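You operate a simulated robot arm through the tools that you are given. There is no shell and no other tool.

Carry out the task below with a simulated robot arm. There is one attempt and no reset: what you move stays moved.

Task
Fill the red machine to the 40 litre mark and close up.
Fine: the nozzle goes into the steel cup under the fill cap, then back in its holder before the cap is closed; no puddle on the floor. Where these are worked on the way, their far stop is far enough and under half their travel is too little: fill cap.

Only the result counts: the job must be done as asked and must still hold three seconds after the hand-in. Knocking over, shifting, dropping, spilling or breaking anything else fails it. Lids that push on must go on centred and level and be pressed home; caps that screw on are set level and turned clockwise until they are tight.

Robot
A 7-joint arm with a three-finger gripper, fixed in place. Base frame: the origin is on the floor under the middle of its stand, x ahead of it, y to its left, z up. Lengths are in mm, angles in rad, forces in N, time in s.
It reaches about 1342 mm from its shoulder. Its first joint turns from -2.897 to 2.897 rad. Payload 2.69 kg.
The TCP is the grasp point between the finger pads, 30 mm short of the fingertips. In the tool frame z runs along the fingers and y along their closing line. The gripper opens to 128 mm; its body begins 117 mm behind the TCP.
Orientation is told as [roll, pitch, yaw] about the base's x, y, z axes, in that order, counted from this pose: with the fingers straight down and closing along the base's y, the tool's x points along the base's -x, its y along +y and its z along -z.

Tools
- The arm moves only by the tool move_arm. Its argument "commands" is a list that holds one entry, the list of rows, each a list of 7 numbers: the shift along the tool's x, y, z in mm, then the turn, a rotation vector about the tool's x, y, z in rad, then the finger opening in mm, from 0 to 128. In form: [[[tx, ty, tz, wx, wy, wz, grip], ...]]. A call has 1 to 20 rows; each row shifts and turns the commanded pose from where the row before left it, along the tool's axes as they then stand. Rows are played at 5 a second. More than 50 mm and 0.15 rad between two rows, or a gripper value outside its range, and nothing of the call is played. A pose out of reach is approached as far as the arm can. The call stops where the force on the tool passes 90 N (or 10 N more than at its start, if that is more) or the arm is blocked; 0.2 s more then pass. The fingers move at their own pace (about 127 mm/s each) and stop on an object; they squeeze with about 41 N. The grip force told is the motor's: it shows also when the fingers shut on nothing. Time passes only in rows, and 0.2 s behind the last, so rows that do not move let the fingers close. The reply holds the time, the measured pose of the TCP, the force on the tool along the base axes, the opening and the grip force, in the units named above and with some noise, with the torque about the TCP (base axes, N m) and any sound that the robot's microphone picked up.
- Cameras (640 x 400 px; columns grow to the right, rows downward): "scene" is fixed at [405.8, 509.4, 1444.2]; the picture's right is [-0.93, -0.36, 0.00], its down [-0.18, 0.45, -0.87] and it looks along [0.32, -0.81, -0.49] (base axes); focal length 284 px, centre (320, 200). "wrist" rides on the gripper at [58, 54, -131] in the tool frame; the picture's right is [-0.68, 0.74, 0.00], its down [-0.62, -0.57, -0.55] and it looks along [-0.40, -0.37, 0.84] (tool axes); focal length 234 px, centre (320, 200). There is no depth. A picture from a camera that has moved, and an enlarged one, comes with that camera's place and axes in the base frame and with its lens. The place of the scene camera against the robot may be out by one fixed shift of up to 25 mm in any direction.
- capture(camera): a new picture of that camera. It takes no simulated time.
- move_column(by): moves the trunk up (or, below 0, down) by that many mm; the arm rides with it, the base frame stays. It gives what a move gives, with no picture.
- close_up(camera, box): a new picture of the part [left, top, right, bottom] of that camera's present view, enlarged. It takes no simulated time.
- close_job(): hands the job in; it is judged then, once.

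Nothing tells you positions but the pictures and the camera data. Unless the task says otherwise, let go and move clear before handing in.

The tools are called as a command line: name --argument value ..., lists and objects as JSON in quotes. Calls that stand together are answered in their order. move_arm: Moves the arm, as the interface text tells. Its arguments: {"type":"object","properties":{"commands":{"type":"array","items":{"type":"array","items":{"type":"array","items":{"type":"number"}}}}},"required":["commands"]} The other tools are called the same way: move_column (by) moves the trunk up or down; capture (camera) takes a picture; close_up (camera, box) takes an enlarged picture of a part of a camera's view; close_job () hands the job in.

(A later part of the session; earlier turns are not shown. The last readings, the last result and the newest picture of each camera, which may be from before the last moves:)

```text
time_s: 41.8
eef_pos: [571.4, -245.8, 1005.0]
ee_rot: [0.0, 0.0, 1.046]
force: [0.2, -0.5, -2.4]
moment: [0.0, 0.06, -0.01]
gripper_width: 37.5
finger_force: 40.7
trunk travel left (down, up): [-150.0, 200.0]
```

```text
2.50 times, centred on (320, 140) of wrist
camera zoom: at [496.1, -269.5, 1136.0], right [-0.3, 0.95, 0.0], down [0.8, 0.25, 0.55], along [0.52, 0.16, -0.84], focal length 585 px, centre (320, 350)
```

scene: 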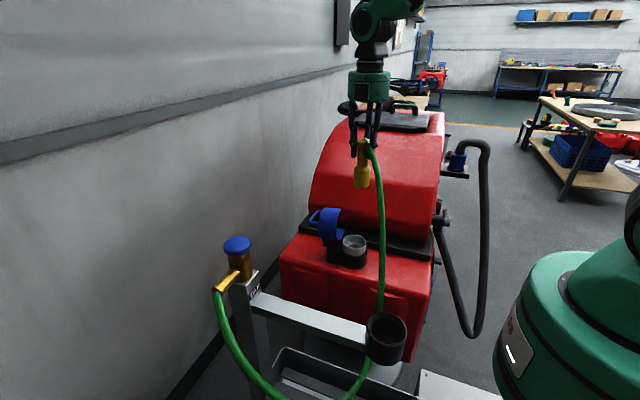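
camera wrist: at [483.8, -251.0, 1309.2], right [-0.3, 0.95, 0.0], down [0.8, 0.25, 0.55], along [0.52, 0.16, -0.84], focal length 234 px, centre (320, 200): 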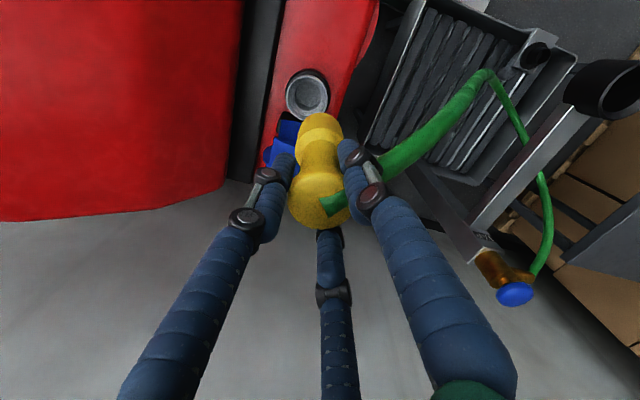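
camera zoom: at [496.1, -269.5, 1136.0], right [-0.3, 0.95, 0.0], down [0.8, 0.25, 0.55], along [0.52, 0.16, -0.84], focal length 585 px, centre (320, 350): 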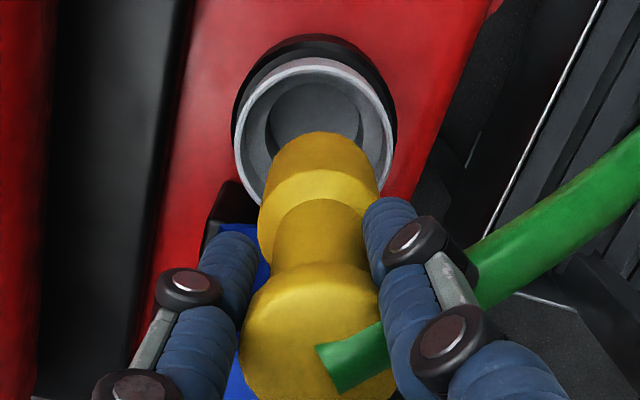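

The nozzle hangs above the cup; I'll correct a few mm towards its centre and lower it in gently.

move_arm --commands '[[[5, 0.6, 0, 0, 0, 0, 0], [0, 0, 12, 0, 0, 0, 0], [0, 0, 12, 0, 0, 0, 0], [0, 0, 10, 0, 0, 0, 0]]]'

close_up --camera "scene" --box '[310, 170, 410, 280]'

close_up --camera "wrist" --box '[240, 60, 400, 220]'

```text
time_s: 42.8
eef_pos: [566.7, -249.7, 972.0]
ee_rot: [0.0, 0.0, 1.046]
force: [-0.5, 0.0, -1.8]
moment: [-0.02, 0.02, -0.03]
gripper_width: 37.7
finger_force: 40.9
trunk travel left (down, up): [-150.0, 200.0]
```

```text
3.64 times, centred on (360, 225) of scene
camera zoom: at [405.8, 509.4, 1444.2], right [-0.93, -0.36, 0.0], down [-0.18, 0.45, -0.87], along [0.32, -0.81, -0.49], focal length 1031 px, centre (174, 109)
```

zoom: 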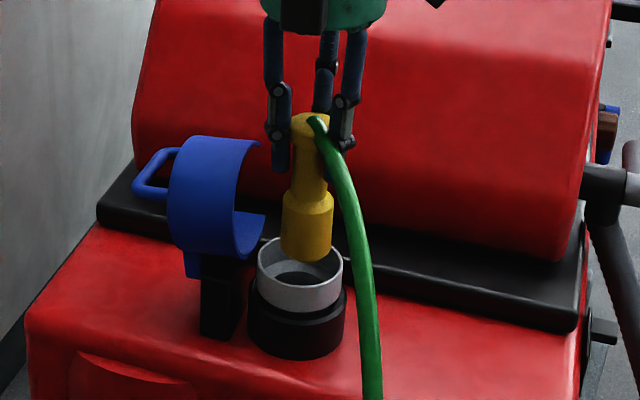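

```text
2.50 times, centred on (320, 140) of wrist
camera zoom: at [492.3, -273.2, 1101.9], right [-0.3, 0.95, 0.0], down [0.8, 0.25, 0.55], along [0.52, 0.16, -0.84], focal length 585 px, centre (320, 350)
```

zoom: 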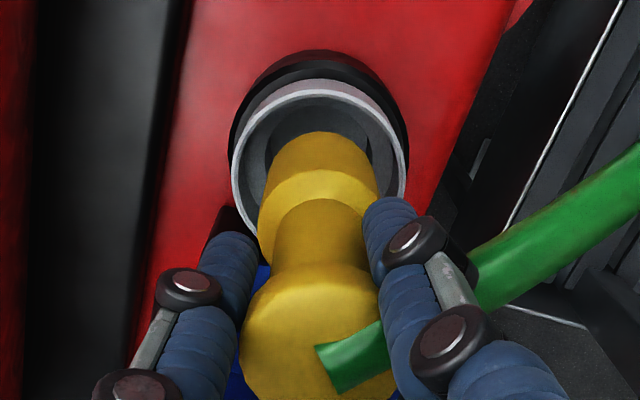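

The nozzle axis lines up with the cup centre, so I'll lower it until it touches the floor.

move_arm --commands '[[[0, 0, 8, 0, 0, 0, 0], [0, 0, 8, 0, 0, 0, 0], [0, 0, 5, 0, 0, 0, 0]]]'

close_up --camera "scene" --box '[310, 170, 410, 280]'

```text
time_s: 43.6
eef_pos: [565.4, -250.5, 950.8]
ee_rot: [0.002, 0.0, 1.045]
force: [0.3, 0.3, -2.4]
moment: [0.01, -0.04, -0.03]
gripper_width: 37.3
finger_force: 40.6
trunk travel left (down, up): [-150.0, 200.0]
```

```text
3.64 times, centred on (360, 225) of scene
camera zoom: at [405.8, 509.4, 1444.2], right [-0.93, -0.36, 0.0], down [-0.18, 0.45, -0.87], along [0.32, -0.81, -0.49], focal length 1031 px, centre (174, 109)
```

zoom: 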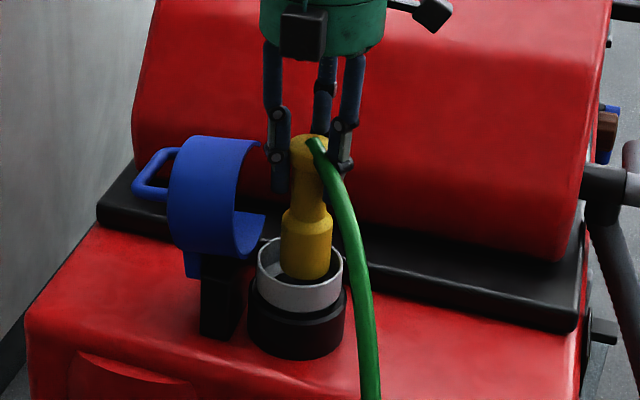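

move_arm --commands '[[[0, 0, 4, 0, 0, 0, 0], [0, 0, 3, 0, 0, 0, 0], [0, 0, 3, 0, 0, 0, 0]]]'

close_up --camera "scene" --box '[310, 170, 410, 280]'

```text
time_s: 44.4
eef_pos: [566.8, -251.0, 940.1]
ee_rot: [0.002, 0.0, 1.045]
force: [-0.1, -0.2, -2.4]
moment: [0.04, 0.0, 0.03]
gripper_width: 37.4
finger_force: 41.2
trunk travel left (down, up): [-150.0, 200.0]
```

```text
3.64 times, centred on (360, 225) of scene
camera zoom: at [405.8, 509.4, 1444.2], right [-0.93, -0.36, 0.0], down [-0.18, 0.45, -0.87], along [0.32, -0.81, -0.49], focal length 1031 px, centre (174, 109)
```

zoom: 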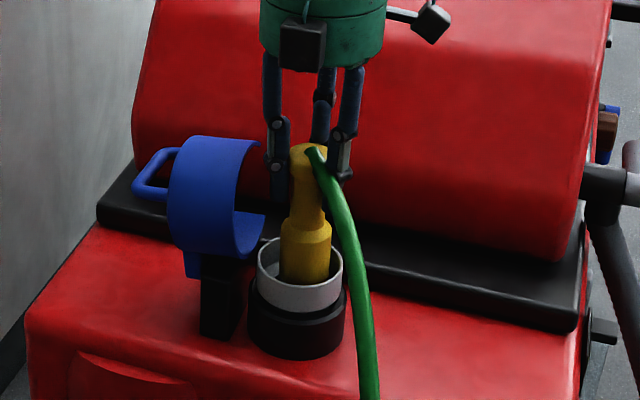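

move_arm --commands '[[[0, 0, 3, 0, 0, 0, 0], [0, 0, 3, 0, 0, 0, 0]]]'

close_up --camera "wrist" --box '[260, 80, 380, 180]'

```text
time_s: 45.0
eef_pos: [566.0, -251.1, 934.8]
ee_rot: [0.0, 0.001, 1.044]
force: [-0.4, 0.6, -2.4]
moment: [-0.02, -0.01, -0.03]
gripper_width: 37.7
finger_force: 40.8
trunk travel left (down, up): [-150.0, 200.0]
```

```text
4.00 times, centred on (320, 130) of wrist
camera zoom: at [491.4, -274.8, 1064.7], right [-0.3, 0.95, 0.0], down [0.8, 0.25, 0.55], along [0.52, 0.16, -0.84], focal length 937 px, centre (320, 480)
```

zoom: 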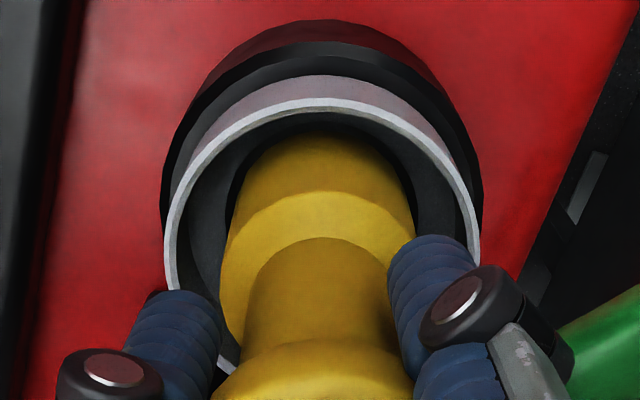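

move_arm --commands '[[[0, 0, 2, 0, 0, 0, 0], [0, 0, 2, 0, 0, 0, 0], [0, 0, 2, 0, 0, 0, 0]]]'

close_up --camera "scene" --box '[325, 205, 385, 275]'

```text
time_s: 45.8
eef_pos: [566.5, -251.5, 926.7]
ee_rot: [0.003, 0.001, 1.046]
force: [0.1, -0.1, -2.9]
moment: [-0.01, 0.04, -0.03]
gripper_width: 37.8
finger_force: 41.0
trunk travel left (down, up): [-150.0, 200.0]
```

```text
5.71 times, centred on (355, 240) of scene
camera zoom: at [405.8, 509.4, 1444.2], right [-0.93, -0.36, 0.0], down [-0.18, 0.45, -0.87], along [0.32, -0.81, -0.49], focal length 1621 px, centre (120, -29)
```

zoom: 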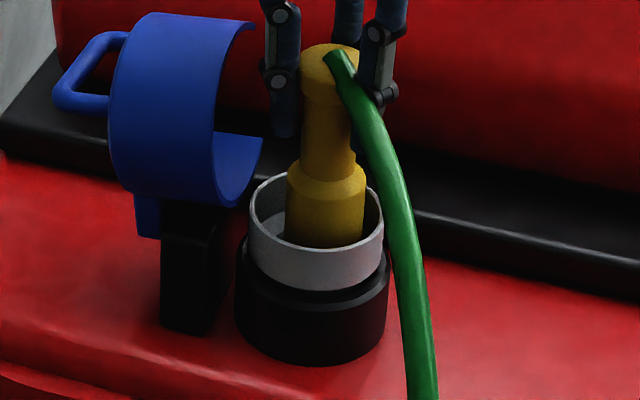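

No contact yet. The close view puts the cup centre about 4 mm further in +x and 2–3 mm in +y, so I'll correct that and continue down.

move_arm --commands '[[[-4.2, -2.2, 0, 0, 0, 0, 0], [0, 0, 2, 0, 0, 0, 0], [0, 0, 2, 0, 0, 0, 0]]]'

close_up --camera "scene" --box '[325, 205, 385, 275]'

close_up --camera "wrist" --box '[260, 80, 380, 180]'

```text
time_s: 46.6
eef_pos: [570.3, -248.5, 924.8]
ee_rot: [0.0, 0.001, 1.044]
force: [0.1, -0.1, -3.0]
moment: [-0.05, 0.02, 0.0]
gripper_width: 37.6
finger_force: 41.0
trunk travel left (down, up): [-150.0, 200.0]
```

```text
5.71 times, centred on (355, 240) of scene
camera zoom: at [405.8, 509.4, 1444.2], right [-0.93, -0.36, 0.0], down [-0.18, 0.45, -0.87], along [0.32, -0.81, -0.49], focal length 1621 px, centre (120, -29)
```

zoom: 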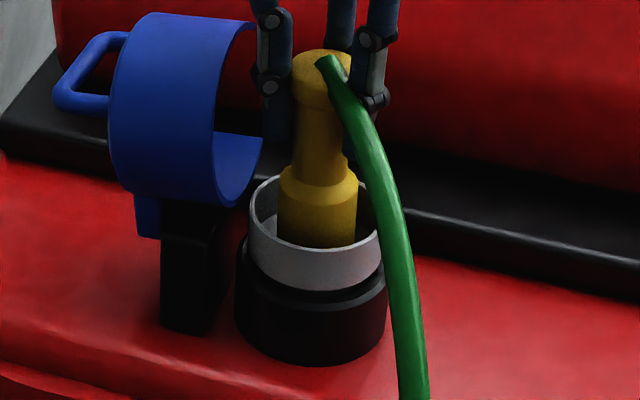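

```text
4.00 times, centred on (320, 130) of wrist
camera zoom: at [495.6, -271.8, 1054.9], right [-0.3, 0.95, 0.0], down [0.8, 0.25, 0.55], along [0.52, 0.16, -0.84], focal length 937 px, centre (320, 480)
```

zoom: 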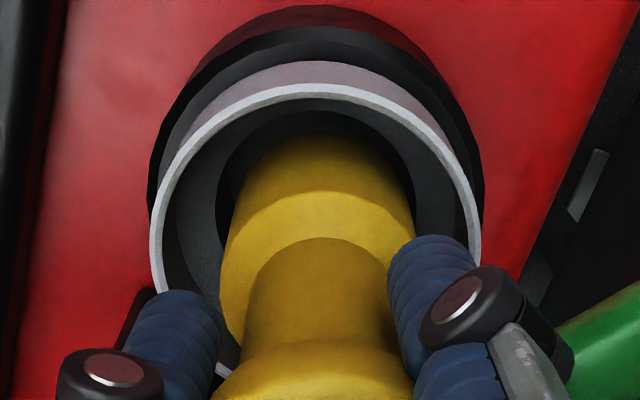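

Now I can see the hole is about 52 mm, slightly wider than the 48 mm nozzle base, so the nozzle seats inside it. I'll centre on the hole at (570, -250) and keep lowering in small steps.

move_arm --commands '[[[2.1, 0.4, 0, 0, 0, 0, 0], [0, 0, 2, 0, 0, 0, 0], [0, 0, 2, 0, 0, 0, 0], [0, 0, 2, 0, 0, 0, 0]]]'

close_up --camera "wrist" --box '[260, 80, 380, 180]'

```text
time_s: 47.6
eef_pos: [569.8, -249.5, 918.1]
ee_rot: [0.0, -0.001, 1.045]
force: [-0.1, 0.1, -2.9]
moment: [-0.01, 0.01, -0.03]
gripper_width: 37.7
finger_force: 41.4
trunk travel left (down, up): [-150.0, 200.0]
```

```text
4.00 times, centred on (320, 130) of wrist
camera zoom: at [495.0, -272.7, 1047.8], right [-0.3, 0.95, 0.0], down [0.8, 0.25, 0.55], along [0.52, 0.16, -0.84], focal length 937 px, centre (320, 480)
```

zoom: 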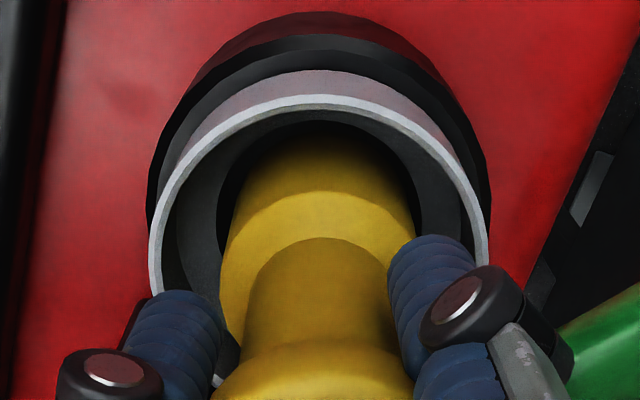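

move_arm --commands '[[[0, 0, 3, 0, 0, 0, 0], [0, 0, 3, 0, 0, 0, 0], [0, 0, 3, 0, 0, 0, 0]]]'

close_up --camera "wrist" --box '[260, 80, 380, 180]'

close_up --camera "scene" --box '[325, 205, 385, 275]'

```text
time_s: 48.4
eef_pos: [568.0, -250.9, 909.6]
ee_rot: [0.003, 0.002, 1.046]
force: [-0.6, 0.0, -1.4]
moment: [0.0, -0.01, 0.0]
gripper_width: 37.7
finger_force: 41.0
trunk travel left (down, up): [-150.0, 200.0]
```

```text
4.00 times, centred on (320, 130) of wrist
camera zoom: at [494.2, -272.9, 1039.2], right [-0.3, 0.95, 0.0], down [0.8, 0.25, 0.55], along [0.52, 0.16, -0.84], focal length 937 px, centre (320, 480)
```

zoom: 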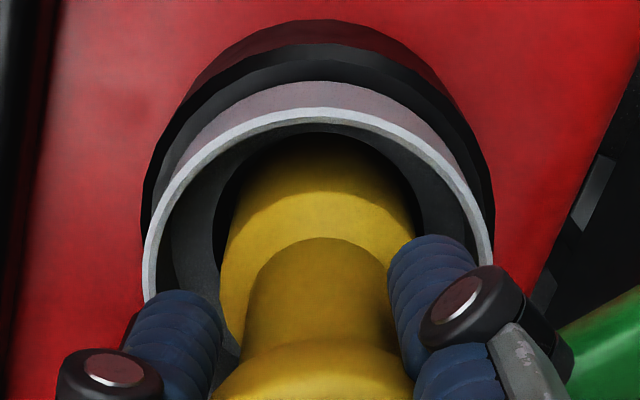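

```text
5.71 times, centred on (355, 240) of scene
camera zoom: at [405.8, 509.4, 1444.2], right [-0.93, -0.36, 0.0], down [-0.18, 0.45, -0.87], along [0.32, -0.81, -0.49], focal length 1621 px, centre (120, -29)
```

zoom: 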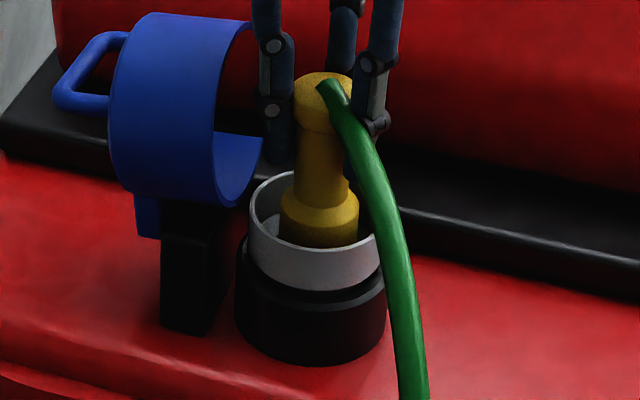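

move_arm --commands '[[[0, 0, 2, 0, 0, 0, 0], [0, 0, 2, 0, 0, 0, 0]]]'

move_arm --commands '[[[0, 0, 2, 0, 0, 0, 0], [0, 0, 2, 0, 0, 0, 0]]]'

close_up --camera "scene" --box '[325, 205, 385, 275]'

```text
time_s: 49.0
eef_pos: [568.7, -250.0, 904.3]
ee_rot: [0.002, 0.001, 1.045]
force: [0.8, 0.6, -2.3]
moment: [-0.03, -0.01, 0.01]
gripper_width: 37.8
finger_force: 40.9
trunk travel left (down, up): [-150.0, 200.0]
```

```text
time_s: 49.6
eef_pos: [568.4, -249.4, 901.3]
ee_rot: [0.001, 0.001, 1.045]
force: [0.8, 0.2, -3.5]
moment: [0.01, 0.0, 0.0]
gripper_width: 37.6
finger_force: 40.7
trunk travel left (down, up): [-150.0, 200.0]
```

```text
5.71 times, centred on (355, 240) of scene
camera zoom: at [405.8, 509.4, 1444.2], right [-0.93, -0.36, 0.0], down [-0.18, 0.45, -0.87], along [0.32, -0.81, -0.49], focal length 1621 px, centre (120, -29)
```

zoom: 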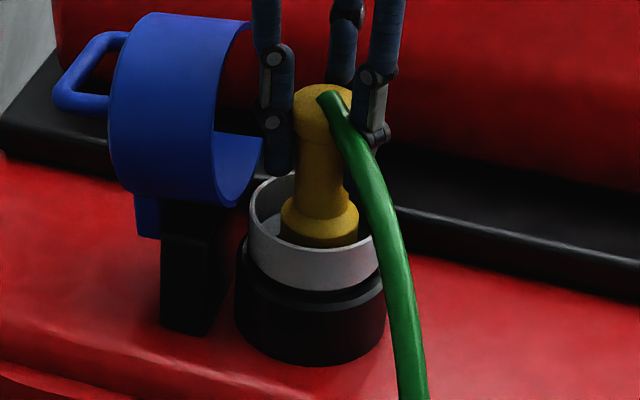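

move_arm --commands '[[[0, 0, 3, 0, 0, 0, 0], [0, 0, 3, 0, 0, 0, 0]]]'

move_arm --commands '[[[0, 0, 3, 0, 0, 0, 0], [0, 0, 3, 0, 0, 0, 0]]]'

close_up --camera "wrist" --box '[260, 80, 380, 180]'

close_up --camera "scene" --box '[325, 205, 385, 275]'

```text
time_s: 50.2
eef_pos: [569.6, -250.4, 895.4]
ee_rot: [0.001, 0.001, 1.045]
force: [-0.3, -0.3, -2.4]
moment: [0.0, -0.03, -0.01]
gripper_width: 37.8
finger_force: 41.2
trunk travel left (down, up): [-150.0, 200.0]
```

```text
time_s: 50.8
eef_pos: [569.3, -251.1, 891.1]
ee_rot: [0.0, 0.0, 1.045]
force: [-0.1, -0.8, -1.3]
moment: [-0.02, 0.02, 0.01]
gripper_width: 37.7
finger_force: 41.0
trunk travel left (down, up): [-150.0, 200.0]
```

```text
4.00 times, centred on (320, 130) of wrist
camera zoom: at [494.4, -273.9, 1020.1], right [-0.3, 0.95, 0.0], down [0.8, 0.25, 0.55], along [0.52, 0.16, -0.84], focal length 937 px, centre (320, 480)
```

zoom: 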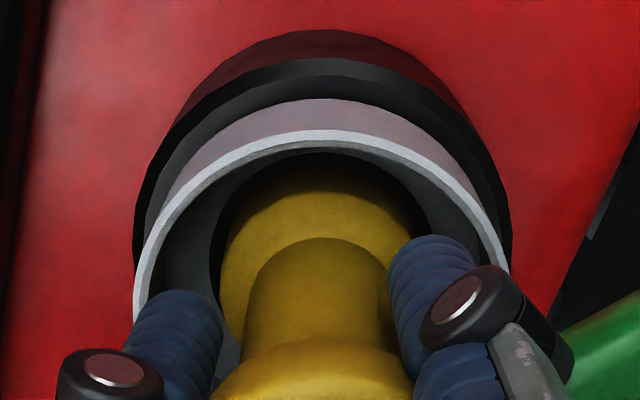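

```text
5.71 times, centred on (355, 240) of scene
camera zoom: at [405.8, 509.4, 1444.2], right [-0.93, -0.36, 0.0], down [-0.18, 0.45, -0.87], along [0.32, -0.81, -0.49], focal length 1621 px, centre (120, -29)
```

zoom: 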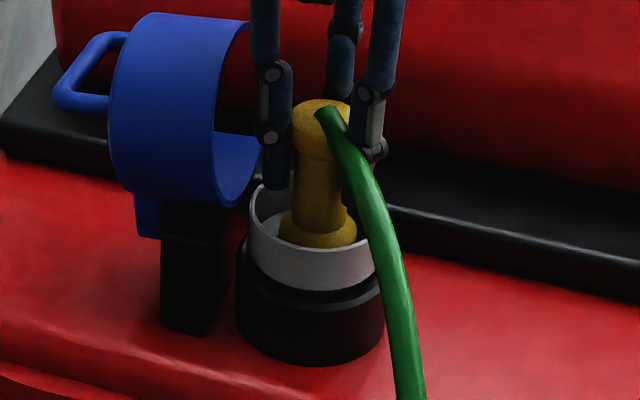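

move_arm --commands '[[[0, 0, 2, 0, 0, 0, 0], [0, 0, 2, 0, 0, 0, 0]]]'

move_arm --commands '[[[0, 0, 2, 0, 0, 0, 0], [0, 0, 2, 0, 0, 0, 0]]]'

close_up --camera "scene" --box '[325, 205, 385, 275]'

```text
time_s: 51.4
eef_pos: [569.1, -251.1, 887.4]
ee_rot: [-0.003, 0.0, 1.045]
force: [-2.0, 3.8, 15.0]
moment: [0.56, 0.12, 0.02]
gripper_width: 37.9
finger_force: 40.6
trunk travel left (down, up): [-150.0, 200.0]
```

```text
time_s: 52.0
eef_pos: [568.6, -251.5, 882.4]
ee_rot: [-0.002, 0.0, 1.045]
force: [-0.5, -2.4, 22.2]
moment: [-0.07, -0.11, -0.01]
gripper_width: 39.0
finger_force: 41.5
trunk travel left (down, up): [-150.0, 200.0]
```

```text
5.71 times, centred on (355, 240) of scene
camera zoom: at [405.8, 509.4, 1444.2], right [-0.93, -0.36, 0.0], down [-0.18, 0.45, -0.87], along [0.32, -0.81, -0.49], focal length 1621 px, centre (120, -29)
```

zoom: 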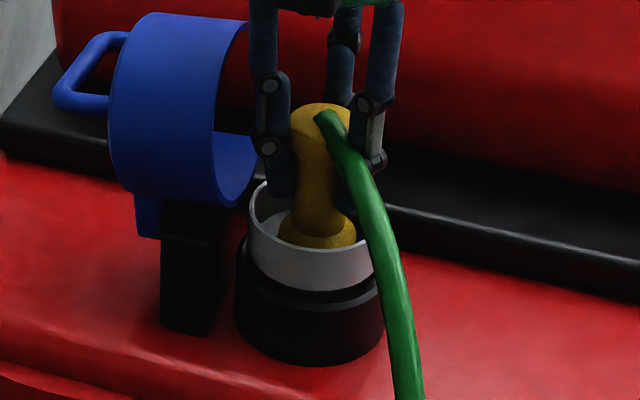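

The nozzle has touched bottom in the cup's well, with about 20 N of reaction. I'll relieve the load, release, and check that it stands by itself.

move_arm --commands '[[[0, 0, -4, 0, 0, 0, 0], [0, 0, 0, 0, 0, 0, 45], [0, 0, 0, 0, 0, 0, 60], [0, 0, 0, 0, 0, 0, 76], [0, 0, 0, 0, 0, 0, 76]]]'

close_up --camera "scene" --box '[325, 195, 385, 275]'

capture --camera "wrist"

```text
time_s: 53.2
eef_pos: [569.4, -249.4, 886.3]
ee_rot: [0.002, 0.0, 1.044]
force: [-0.4, 0.2, -0.1]
moment: [-0.03, -0.05, 0.06]
gripper_width: 75.7
finger_force: 0.1
trunk travel left (down, up): [-150.0, 200.0]
```

```text
5.00 times, centred on (355, 235) of scene
camera zoom: at [405.8, 509.4, 1444.2], right [-0.93, -0.36, 0.0], down [-0.18, 0.45, -0.87], along [0.32, -0.81, -0.49], focal length 1418 px, centre (145, 25)
```

zoom: 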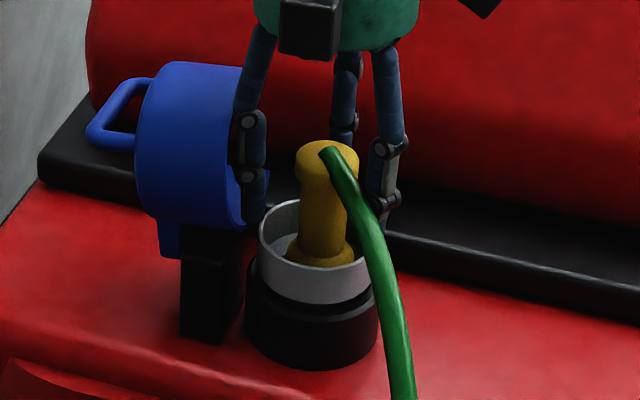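

```text
taken
camera wrist: at [494.6, -273.2, 1015.7], right [-0.3, 0.95, 0.0], down [0.8, 0.25, 0.55], along [0.52, 0.16, -0.84], focal length 234 px, centre (320, 200)
```

wrist: 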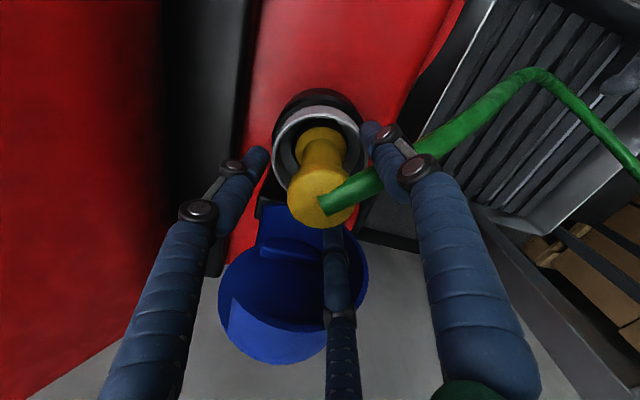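

The nozzle stands upright in the cup. I'll raise the hand straight up, clear of the hose.

move_arm --commands '[[[0, 0, -15, 0, 0, 0, 76], [0, 0, -20, 0, 0, 0, 76], [0, 0, -30, 0, 0, 0, 76]]]'

close_up --camera "scene" --box '[315, 155, 395, 275]'

```text
time_s: 54.0
eef_pos: [568.6, -249.3, 949.7]
ee_rot: [0.003, 0.0, 1.046]
force: [0.8, 0.0, -0.5]
moment: [-0.01, 0.01, 0.01]
gripper_width: 76.0
finger_force: 0.0
trunk travel left (down, up): [-150.0, 200.0]
```

```text
3.33 times, centred on (355, 215) of scene
camera zoom: at [405.8, 509.4, 1444.2], right [-0.93, -0.36, 0.0], down [-0.18, 0.45, -0.87], along [0.32, -0.81, -0.49], focal length 946 px, centre (203, 150)
```

zoom: 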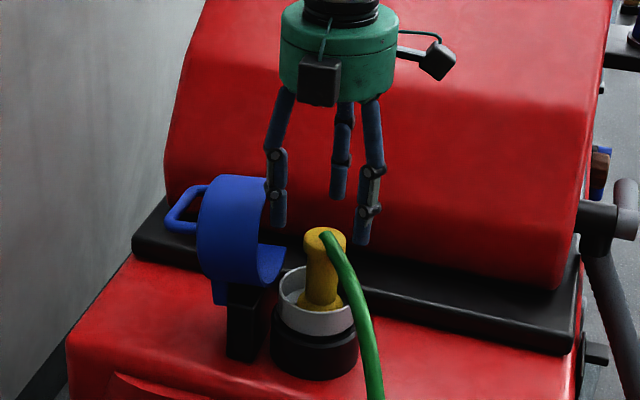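

The nozzle is released and standing. Next is the tap at (709, 152): I'll rise, travel above it and turn to yaw 0, so there's range to turn the knob counter-clockwise.

move_arm --commands '[[[0, 0, -45, 0, 0, 0, 90], [0, 0, -45, 0, 0, 0, 90], [0, 0, -45, 0, 0, 0, 90], [0, 0, -45, 0, 0, 0, 90], [0, 0, -45, 0, 0, 0, 90], [0, 0, -25, 0, 0, 0, 90], [-41.8, 7.9, 0, 0, 0, 0, 90], [-41.8, 7.9, 0, 0, 0, 0, 90], [-41.8, 7.9, 0, 0, 0, 0, 90], [-41.8, 7.9, 0, 0, 0, 0, 90], [-41.8, 7.9, 0, 0, 0, 0, 90], [-41.8, 7.9, 0, 0, 0, 0, 90], [-41.8, 7.9, 0, 0, 0, 0, 90], [-41.8, 7.9, 0, 0, 0, 0, 90], [-41.8, 7.9, 0, 0, 0, 0, 90], [-41.8, 7.9, 0, 0, 0, 0, 90]]]'

move_arm --commands '[[[0, 0, 0, 0, 0, 0.131, 90], [0, 0, 0, 0, 0, 0.131, 90], [0, 0, 0, 0, 0, 0.131, 90], [0, 0, 0, 0, 0, 0.131, 90], [0, 0, 0, 0, 0, 0.131, 90], [0, 0, 0, 0, 0, 0.131, 90], [0, 0, 0, 0, 0, 0.131, 90], [0, 0, 0, 0, 0, 0.131, 90]]]'

capture --camera "wrist"

capture --camera "scene"

```text
time_s: 57.4
eef_pos: [709.5, 149.9, 1202.4]
ee_rot: [0.003, 0.001, 1.045]
force: [-0.3, 0.1, -0.6]
moment: [0.05, -0.01, -0.01]
gripper_width: 89.9
finger_force: 0.1
trunk travel left (down, up): [-150.0, 200.0]
```

```text
time_s: 59.2
eef_pos: [710.4, 150.2, 1199.2]
ee_rot: [0.0, -0.001, -0.007]
force: [0.1, -0.5, 0.2]
moment: [-0.02, 0.02, 0.01]
gripper_width: 89.8
finger_force: 0.0
trunk travel left (down, up): [-150.0, 200.0]
```

```text
taken
camera wrist: at [652.9, 204.7, 1330.7], right [0.68, 0.73, 0.0], down [0.61, -0.57, 0.55], along [0.4, -0.37, -0.84], focal length 234 px, centre (320, 200)
```

wrist: 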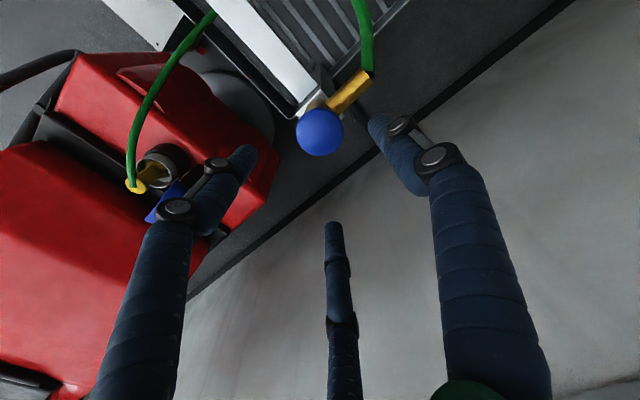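

```text
taken
```

scene: 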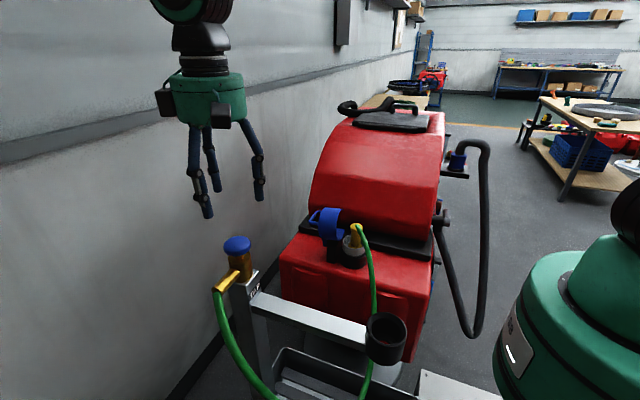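

The knob is right under the TCP. I'll zoom in to check its shape and the clearance to the body and spout.

close_up --camera "wrist" --box '[270, 60, 390, 170]'

close_up --camera "scene" --box '[205, 225, 275, 300]'

close_up --camera "scene" --box '[425, 255, 445, 320]'

```text
3.64 times, centred on (330, 115) of wrist
camera zoom: at [652.9, 204.7, 1330.7], right [0.68, 0.73, 0.0], down [0.61, -0.57, 0.55], along [0.4, -0.37, -0.84], focal length 852 px, centre (284, 509)
```

zoom: 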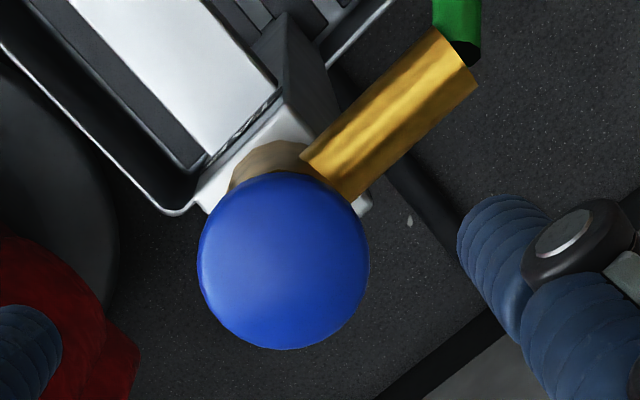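

```text
5.33 times, centred on (240, 262) of scene
camera zoom: at [405.8, 509.4, 1444.2], right [-0.93, -0.36, 0.0], down [-0.18, 0.45, -0.87], along [0.32, -0.81, -0.49], focal length 1513 px, centre (747, -133)
```

zoom: 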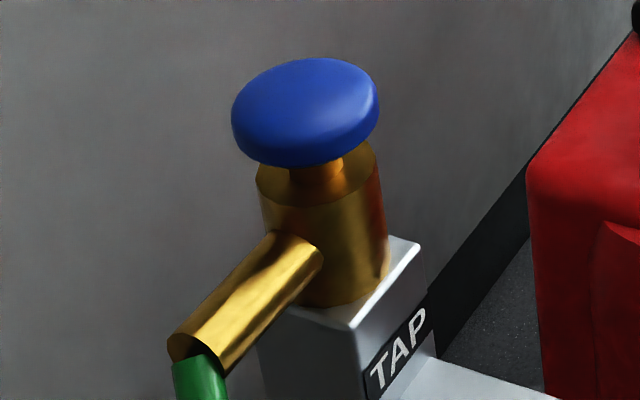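

```text
6.15 times, centred on (435, 288) of scene
camera zoom: at [405.8, 509.4, 1444.2], right [-0.93, -0.36, 0.0], down [-0.18, 0.45, -0.87], along [0.32, -0.81, -0.49], focal length 1746 px, centre (-388, -338)
```

zoom: 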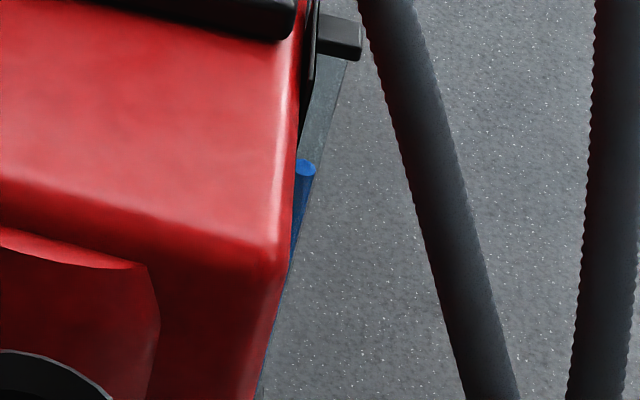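

The knob is a 55 mm mushroom about 11 mm thick, on a stem above the brass body. I'll use a 30° yaw so no finger sits over the spout, and come down around the knob.

move_arm --commands '[[[0, 0, 0, 0, 0, -0.131, 90], [0, 0, 0, 0, 0, -0.131, 90], [0, 0, 0, 0, 0, -0.131, 90], [0, 0, 0, 0, 0, -0.131, 90], [0, 0, 35, 0, 0, 0, 90], [0, 0, 35, 0, 0, 0, 90], [0, 0, 25, 0, 0, 0, 90]]]'

close_up --camera "wrist" --box '[240, 100, 400, 240]'

close_up --camera "scene" --box '[195, 200, 285, 300]'

```text
time_s: 60.8
eef_pos: [710.1, 152.1, 1106.0]
ee_rot: [0.0, 0.0, 0.523]
force: [0.5, 0.5, -0.1]
moment: [-0.02, 0.01, -0.03]
gripper_width: 89.8
finger_force: 0.0
trunk travel left (down, up): [-150.0, 200.0]
```

```text
2.86 times, centred on (320, 170) of wrist
camera zoom: at [633.8, 169.5, 1237.0], right [0.22, 0.98, 0.0], down [0.82, -0.18, 0.55], along [0.53, -0.12, -0.84], focal length 669 px, centre (320, 286)
```

zoom: 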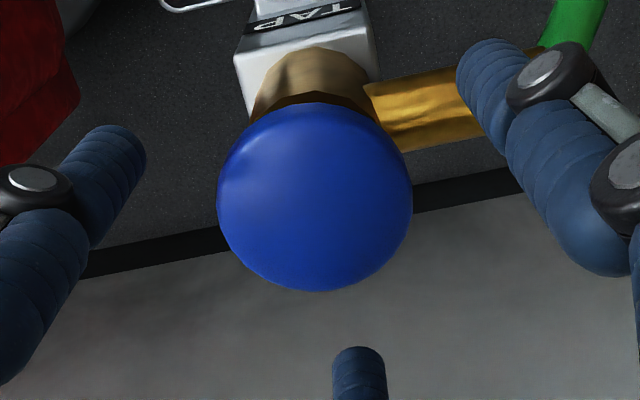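

```text
4.00 times, centred on (240, 250) of scene
camera zoom: at [405.8, 509.4, 1444.2], right [-0.93, -0.36, 0.0], down [-0.18, 0.45, -0.87], along [0.32, -0.81, -0.49], focal length 1135 px, centre (640, 0)
```

zoom: 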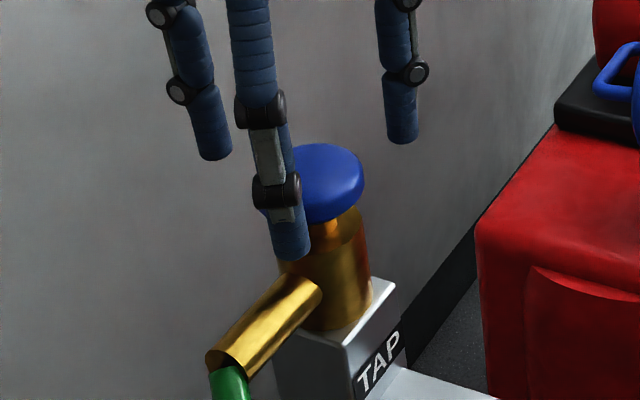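

move_arm --commands '[[[0, 0, 14, 0, 0, 0, 90], [0, 0, 13, 0, 0, 0, 90]]]'

close_up --camera "scene" --box '[195, 200, 285, 300]'

close_up --camera "wrist" --box '[240, 100, 400, 240]'

```text
time_s: 61.4
eef_pos: [710.8, 151.8, 1078.1]
ee_rot: [-0.001, 0.0, 0.52]
force: [-0.8, 0.3, -0.4]
moment: [0.02, 0.0, -0.02]
gripper_width: 90.1
finger_force: 0.2
trunk travel left (down, up): [-150.0, 200.0]
```

```text
4.00 times, centred on (240, 250) of scene
camera zoom: at [405.8, 509.4, 1444.2], right [-0.93, -0.36, 0.0], down [-0.18, 0.45, -0.87], along [0.32, -0.81, -0.49], focal length 1135 px, centre (640, 0)
```

zoom: 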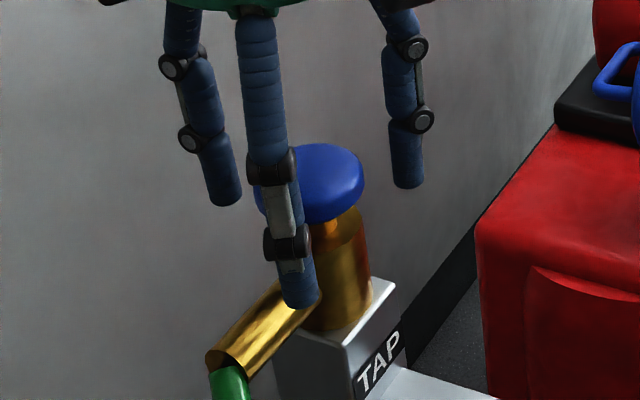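

```text
2.86 times, centred on (320, 170) of wrist
camera zoom: at [633.5, 169.9, 1208.8], right [0.22, 0.98, 0.0], down [0.82, -0.18, 0.55], along [0.53, -0.12, -0.84], focal length 669 px, centre (320, 286)
```

zoom: 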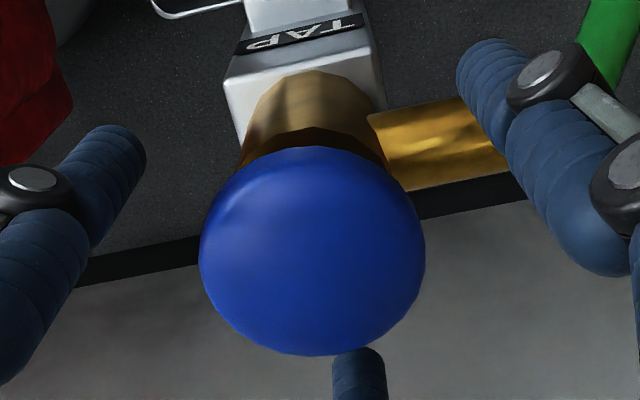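

move_arm --commands '[[[1.1, 0.6, 1, 0, 0, 0, 70], [0, 0, 0, 0, 0, 0, 40], [0, 0, 0, 0, 0, 0, 10], [0, 0, 0, 0, 0, 0, 0], [0, 0, 0, 0, 0, 0, 0]]]'

close_up --camera "scene" --box '[195, 200, 285, 300]'

close_up --camera "scene" --box '[425, 255, 445, 320]'

```text
time_s: 62.6
eef_pos: [710.0, 150.9, 1079.9]
ee_rot: [0.001, 0.001, 0.521]
force: [11.3, -15.0, -0.7]
moment: [-0.25, -0.21, 0.11]
gripper_width: 49.2
finger_force: 44.9
trunk travel left (down, up): [-150.0, 200.0]
```

```text
4.00 times, centred on (240, 250) of scene
camera zoom: at [405.8, 509.4, 1444.2], right [-0.93, -0.36, 0.0], down [-0.18, 0.45, -0.87], along [0.32, -0.81, -0.49], focal length 1135 px, centre (640, 0)
```

zoom: 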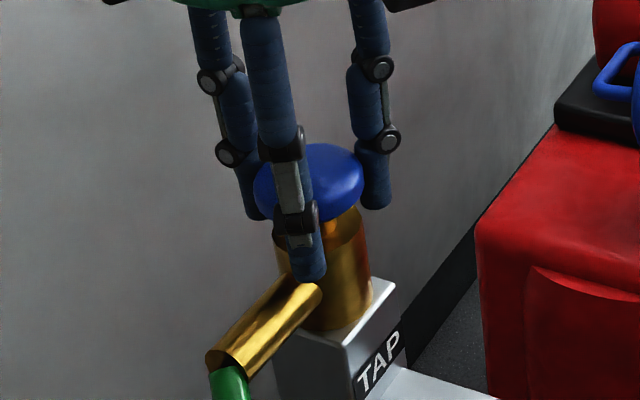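

```text
6.15 times, centred on (435, 288) of scene
camera zoom: at [405.8, 509.4, 1444.2], right [-0.93, -0.36, 0.0], down [-0.18, 0.45, -0.87], along [0.32, -0.81, -0.49], focal length 1746 px, centre (-388, -338)
```

zoom: 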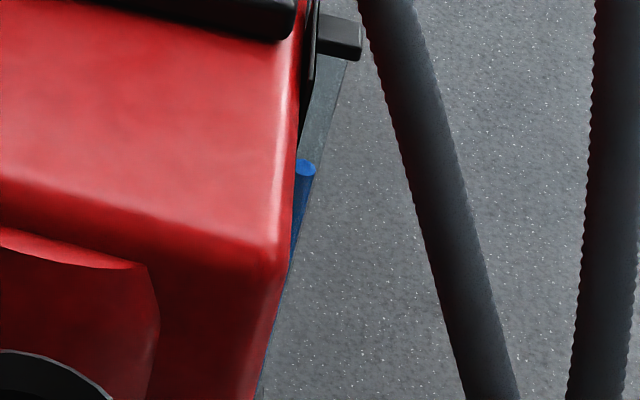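

The knob is gripped. I'll try a small counter-clockwise twist to feel how it responds.

move_arm --commands '[[[-0.2, -1.6, 0, 0, 0, 0, 0], [0, 0, 0, 0, 0, -0.08, 0], [0, 0, 0, 0, 0, -0.08, 0]]]'

close_up --camera "scene" --box '[195, 200, 285, 300]'

close_up --camera "scene" --box '[425, 255, 445, 320]'

```text
time_s: 63.4
eef_pos: [710.8, 149.7, 1078.3]
ee_rot: [0.002, 0.0, 0.683]
force: [5.2, -0.4, 0.4]
moment: [0.09, 0.08, -0.83]
gripper_width: 49.3
finger_force: 44.8
trunk travel left (down, up): [-150.0, 200.0]
```

```text
4.00 times, centred on (240, 250) of scene
camera zoom: at [405.8, 509.4, 1444.2], right [-0.93, -0.36, 0.0], down [-0.18, 0.45, -0.87], along [0.32, -0.81, -0.49], focal length 1135 px, centre (640, 0)
```

zoom: 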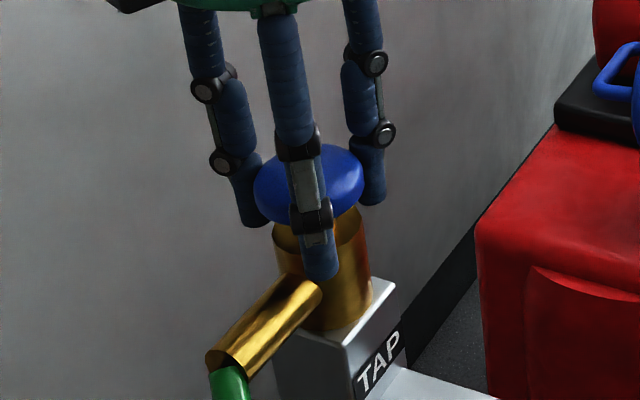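

```text
6.15 times, centred on (435, 288) of scene
camera zoom: at [405.8, 509.4, 1444.2], right [-0.93, -0.36, 0.0], down [-0.18, 0.45, -0.87], along [0.32, -0.81, -0.49], focal length 1746 px, centre (-388, -338)
```

zoom: 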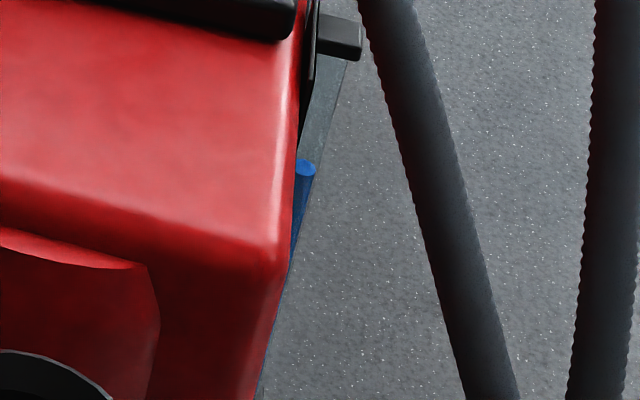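

move_arm --commands '[[[0, 0, 0, 0, 0, -0.1, 0], [0, 0, 0, 0, 0, -0.1, 0]]]'

close_up --camera "scene" --box '[425, 255, 445, 320]'

```text
time_s: 64.0
eef_pos: [709.0, 150.8, 1077.3]
ee_rot: [0.001, 0.001, 0.883]
force: [3.3, 4.9, -0.5]
moment: [0.09, -0.03, -0.78]
gripper_width: 49.1
finger_force: 45.1
trunk travel left (down, up): [-150.0, 200.0]
```

```text
6.15 times, centred on (435, 288) of scene
camera zoom: at [405.8, 509.4, 1444.2], right [-0.93, -0.36, 0.0], down [-0.18, 0.45, -0.87], along [0.32, -0.81, -0.49], focal length 1746 px, centre (-388, -338)
```

zoom: 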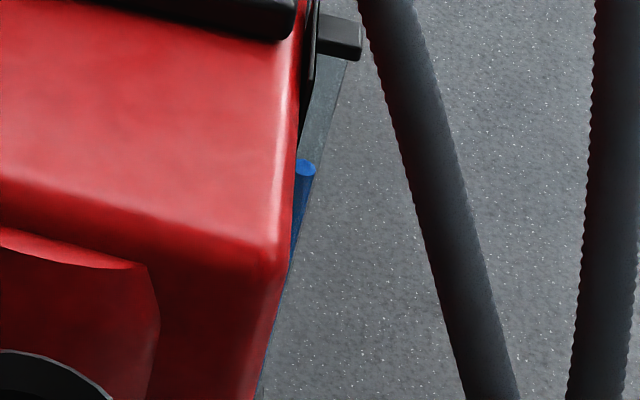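

move_arm --commands '[[[0, 0, 0, 0, 0, -0.12, 0], [0, 0, 0, 0, 0, -0.12, 0], [0, 0, 0, 0, 0, -0.12, 0]]]'

close_up --camera "scene" --box '[425, 255, 445, 320]'

close_up --camera "scene" --box '[195, 200, 285, 300]'

```text
time_s: 64.8
eef_pos: [709.6, 150.1, 1078.0]
ee_rot: [0.001, 0.0, 1.242]
force: [4.2, 14.0, -3.1]
moment: [0.2, -0.01, -0.77]
gripper_width: 49.0
finger_force: 44.9
trunk travel left (down, up): [-150.0, 200.0]
```

```text
6.15 times, centred on (435, 288) of scene
camera zoom: at [405.8, 509.4, 1444.2], right [-0.93, -0.36, 0.0], down [-0.18, 0.45, -0.87], along [0.32, -0.81, -0.49], focal length 1746 px, centre (-388, -338)
```

zoom: 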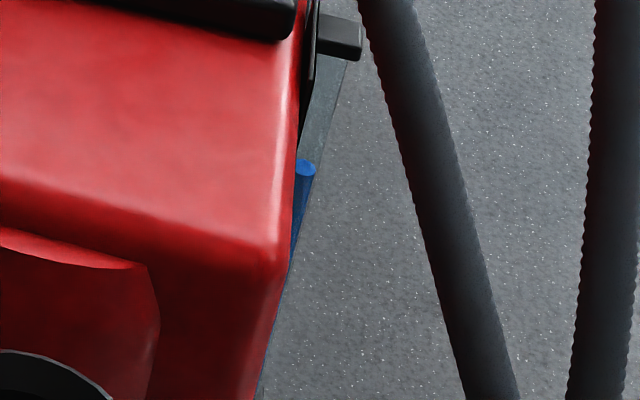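

```text
4.00 times, centred on (240, 250) of scene
camera zoom: at [405.8, 509.4, 1444.2], right [-0.93, -0.36, 0.0], down [-0.18, 0.45, -0.87], along [0.32, -0.81, -0.49], focal length 1135 px, centre (640, 0)
```

zoom: 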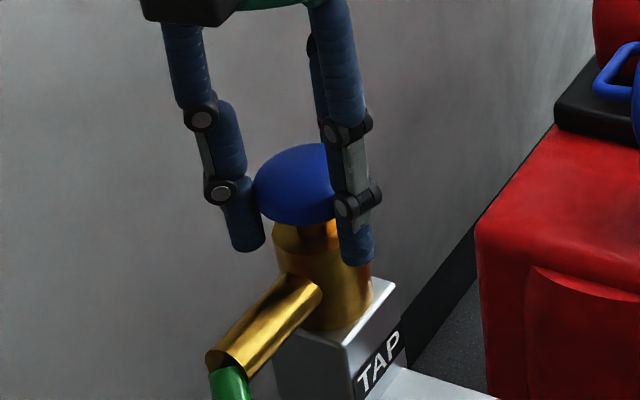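

Turning it 0.7 rad met constant friction with no sound and no flow, so it's probably a push-pull knob. I'll try a gentle pull upward.

move_arm --commands '[[[0, 0, -2, 0, 0, 0, 0], [0, 0, -2, 0, 0, 0, 0]]]'

close_up --camera "scene" --box '[195, 200, 285, 300]'

close_up --camera "scene" --box '[425, 255, 445, 320]'

```text
time_s: 65.4
eef_pos: [708.9, 151.0, 1078.4]
ee_rot: [0.002, 0.004, 1.241]
force: [2.4, 13.6, -21.8]
moment: [-0.03, -0.31, 0.25]
gripper_width: 49.1
finger_force: 45.7
trunk travel left (down, up): [-150.0, 200.0]
```

```text
4.00 times, centred on (240, 250) of scene
camera zoom: at [405.8, 509.4, 1444.2], right [-0.93, -0.36, 0.0], down [-0.18, 0.45, -0.87], along [0.32, -0.81, -0.49], focal length 1135 px, centre (640, 0)
```

zoom: 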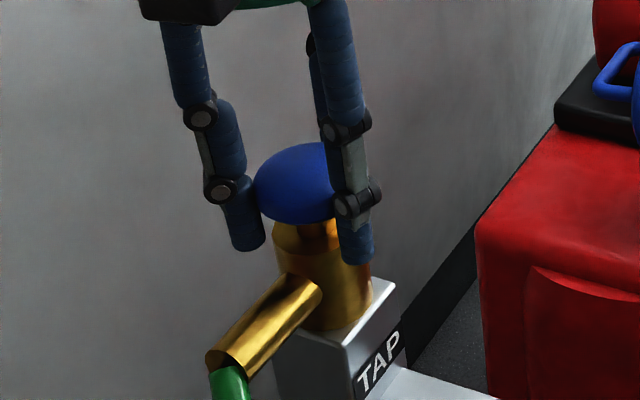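

```text
6.15 times, centred on (435, 288) of scene
camera zoom: at [405.8, 509.4, 1444.2], right [-0.93, -0.36, 0.0], down [-0.18, 0.45, -0.87], along [0.32, -0.81, -0.49], focal length 1746 px, centre (-388, -338)
```

zoom: 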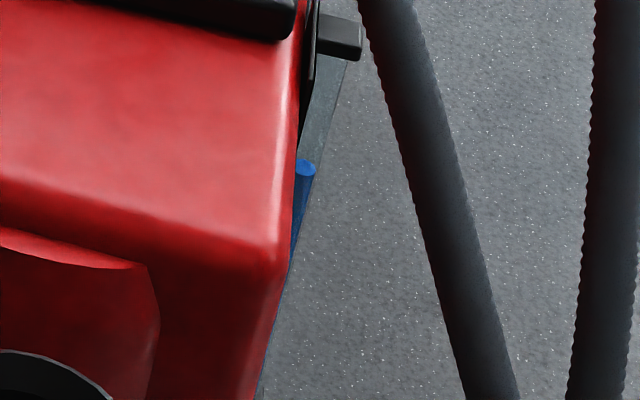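

The pull is stiff too. I'll return down and try clockwise to compare the torque.

move_arm --commands '[[[0, 0, 4, 0, 0, 0, 0], [0, 0, 0, 0, 0, 0.1, 0], [0, 0, 0, 0, 0, 0.1, 0]]]'

close_up --camera "scene" --box '[425, 255, 445, 320]'

close_up --camera "wrist" --box '[240, 100, 400, 240]'

```text
time_s: 66.2
eef_pos: [709.1, 150.7, 1076.9]
ee_rot: [0.0, 0.001, 1.043]
force: [-15.9, 8.3, -2.0]
moment: [-0.11, 0.16, 0.82]
gripper_width: 49.1
finger_force: 44.5
trunk travel left (down, up): [-150.0, 200.0]
```

```text
6.15 times, centred on (435, 288) of scene
camera zoom: at [405.8, 509.4, 1444.2], right [-0.93, -0.36, 0.0], down [-0.18, 0.45, -0.87], along [0.32, -0.81, -0.49], focal length 1746 px, centre (-388, -338)
```

zoom: 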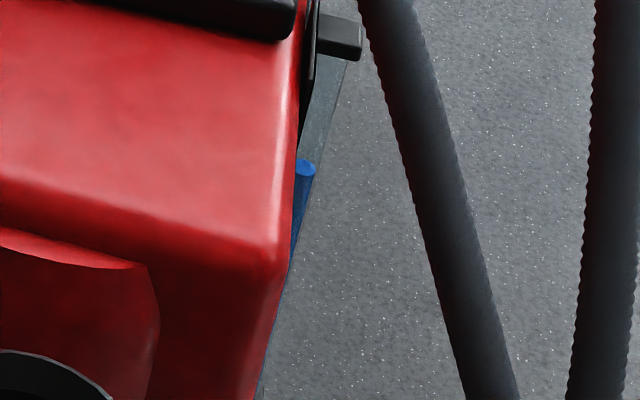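

```text
2.86 times, centred on (320, 170) of wrist
camera zoom: at [635.1, 127.2, 1208.1], right [-0.29, 0.96, 0.0], down [0.8, 0.25, 0.55], along [0.52, 0.16, -0.84], focal length 669 px, centre (320, 286)
```

zoom: 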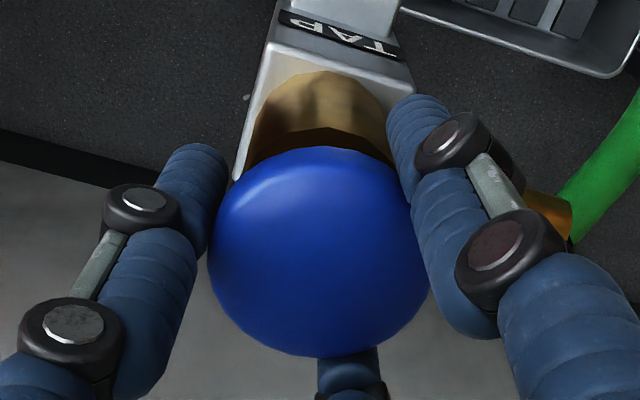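

The torque is symmetric at ±0.8 N·m, so my fingers were just slipping on a knob that doesn't rotate. I'll test a gentle downward push while gripping.

move_arm --commands '[[[0, 0, 0, 0, 0, -0.03, 0], [0, 0, 2, 0, 0, 0, 0], [0, 0, 2, 0, 0, 0, 0]]]'

close_up --camera "scene" --box '[195, 200, 285, 300]'

close_up --camera "scene" --box '[425, 255, 445, 320]'

```text
time_s: 67.0
eef_pos: [710.6, 150.6, 1072.9]
ee_rot: [0.002, 0.001, 1.074]
force: [-9.9, -0.7, 2.9]
moment: [0.0, -0.2, 0.01]
gripper_width: 49.0
finger_force: 44.9
trunk travel left (down, up): [-150.0, 200.0]
```

```text
4.00 times, centred on (240, 250) of scene
camera zoom: at [405.8, 509.4, 1444.2], right [-0.93, -0.36, 0.0], down [-0.18, 0.45, -0.87], along [0.32, -0.81, -0.49], focal length 1135 px, centre (640, 0)
```

zoom: 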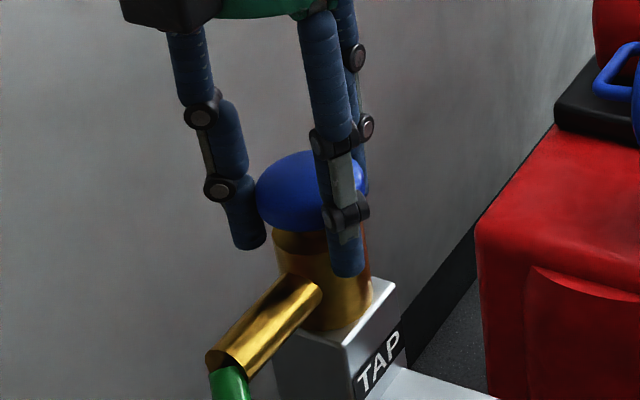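

```text
6.15 times, centred on (435, 288) of scene
camera zoom: at [405.8, 509.4, 1444.2], right [-0.93, -0.36, 0.0], down [-0.18, 0.45, -0.87], along [0.32, -0.81, -0.49], focal length 1746 px, centre (-388, -338)
```

zoom: 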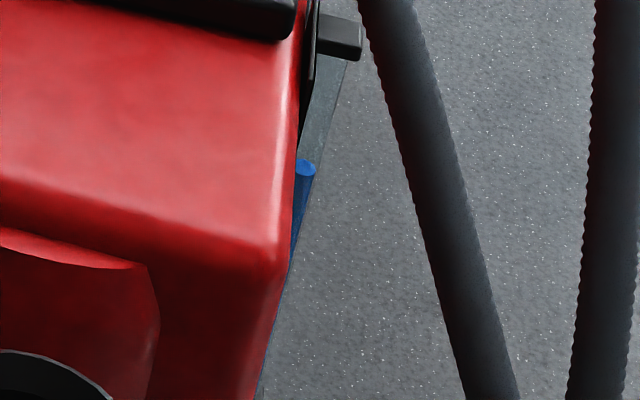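

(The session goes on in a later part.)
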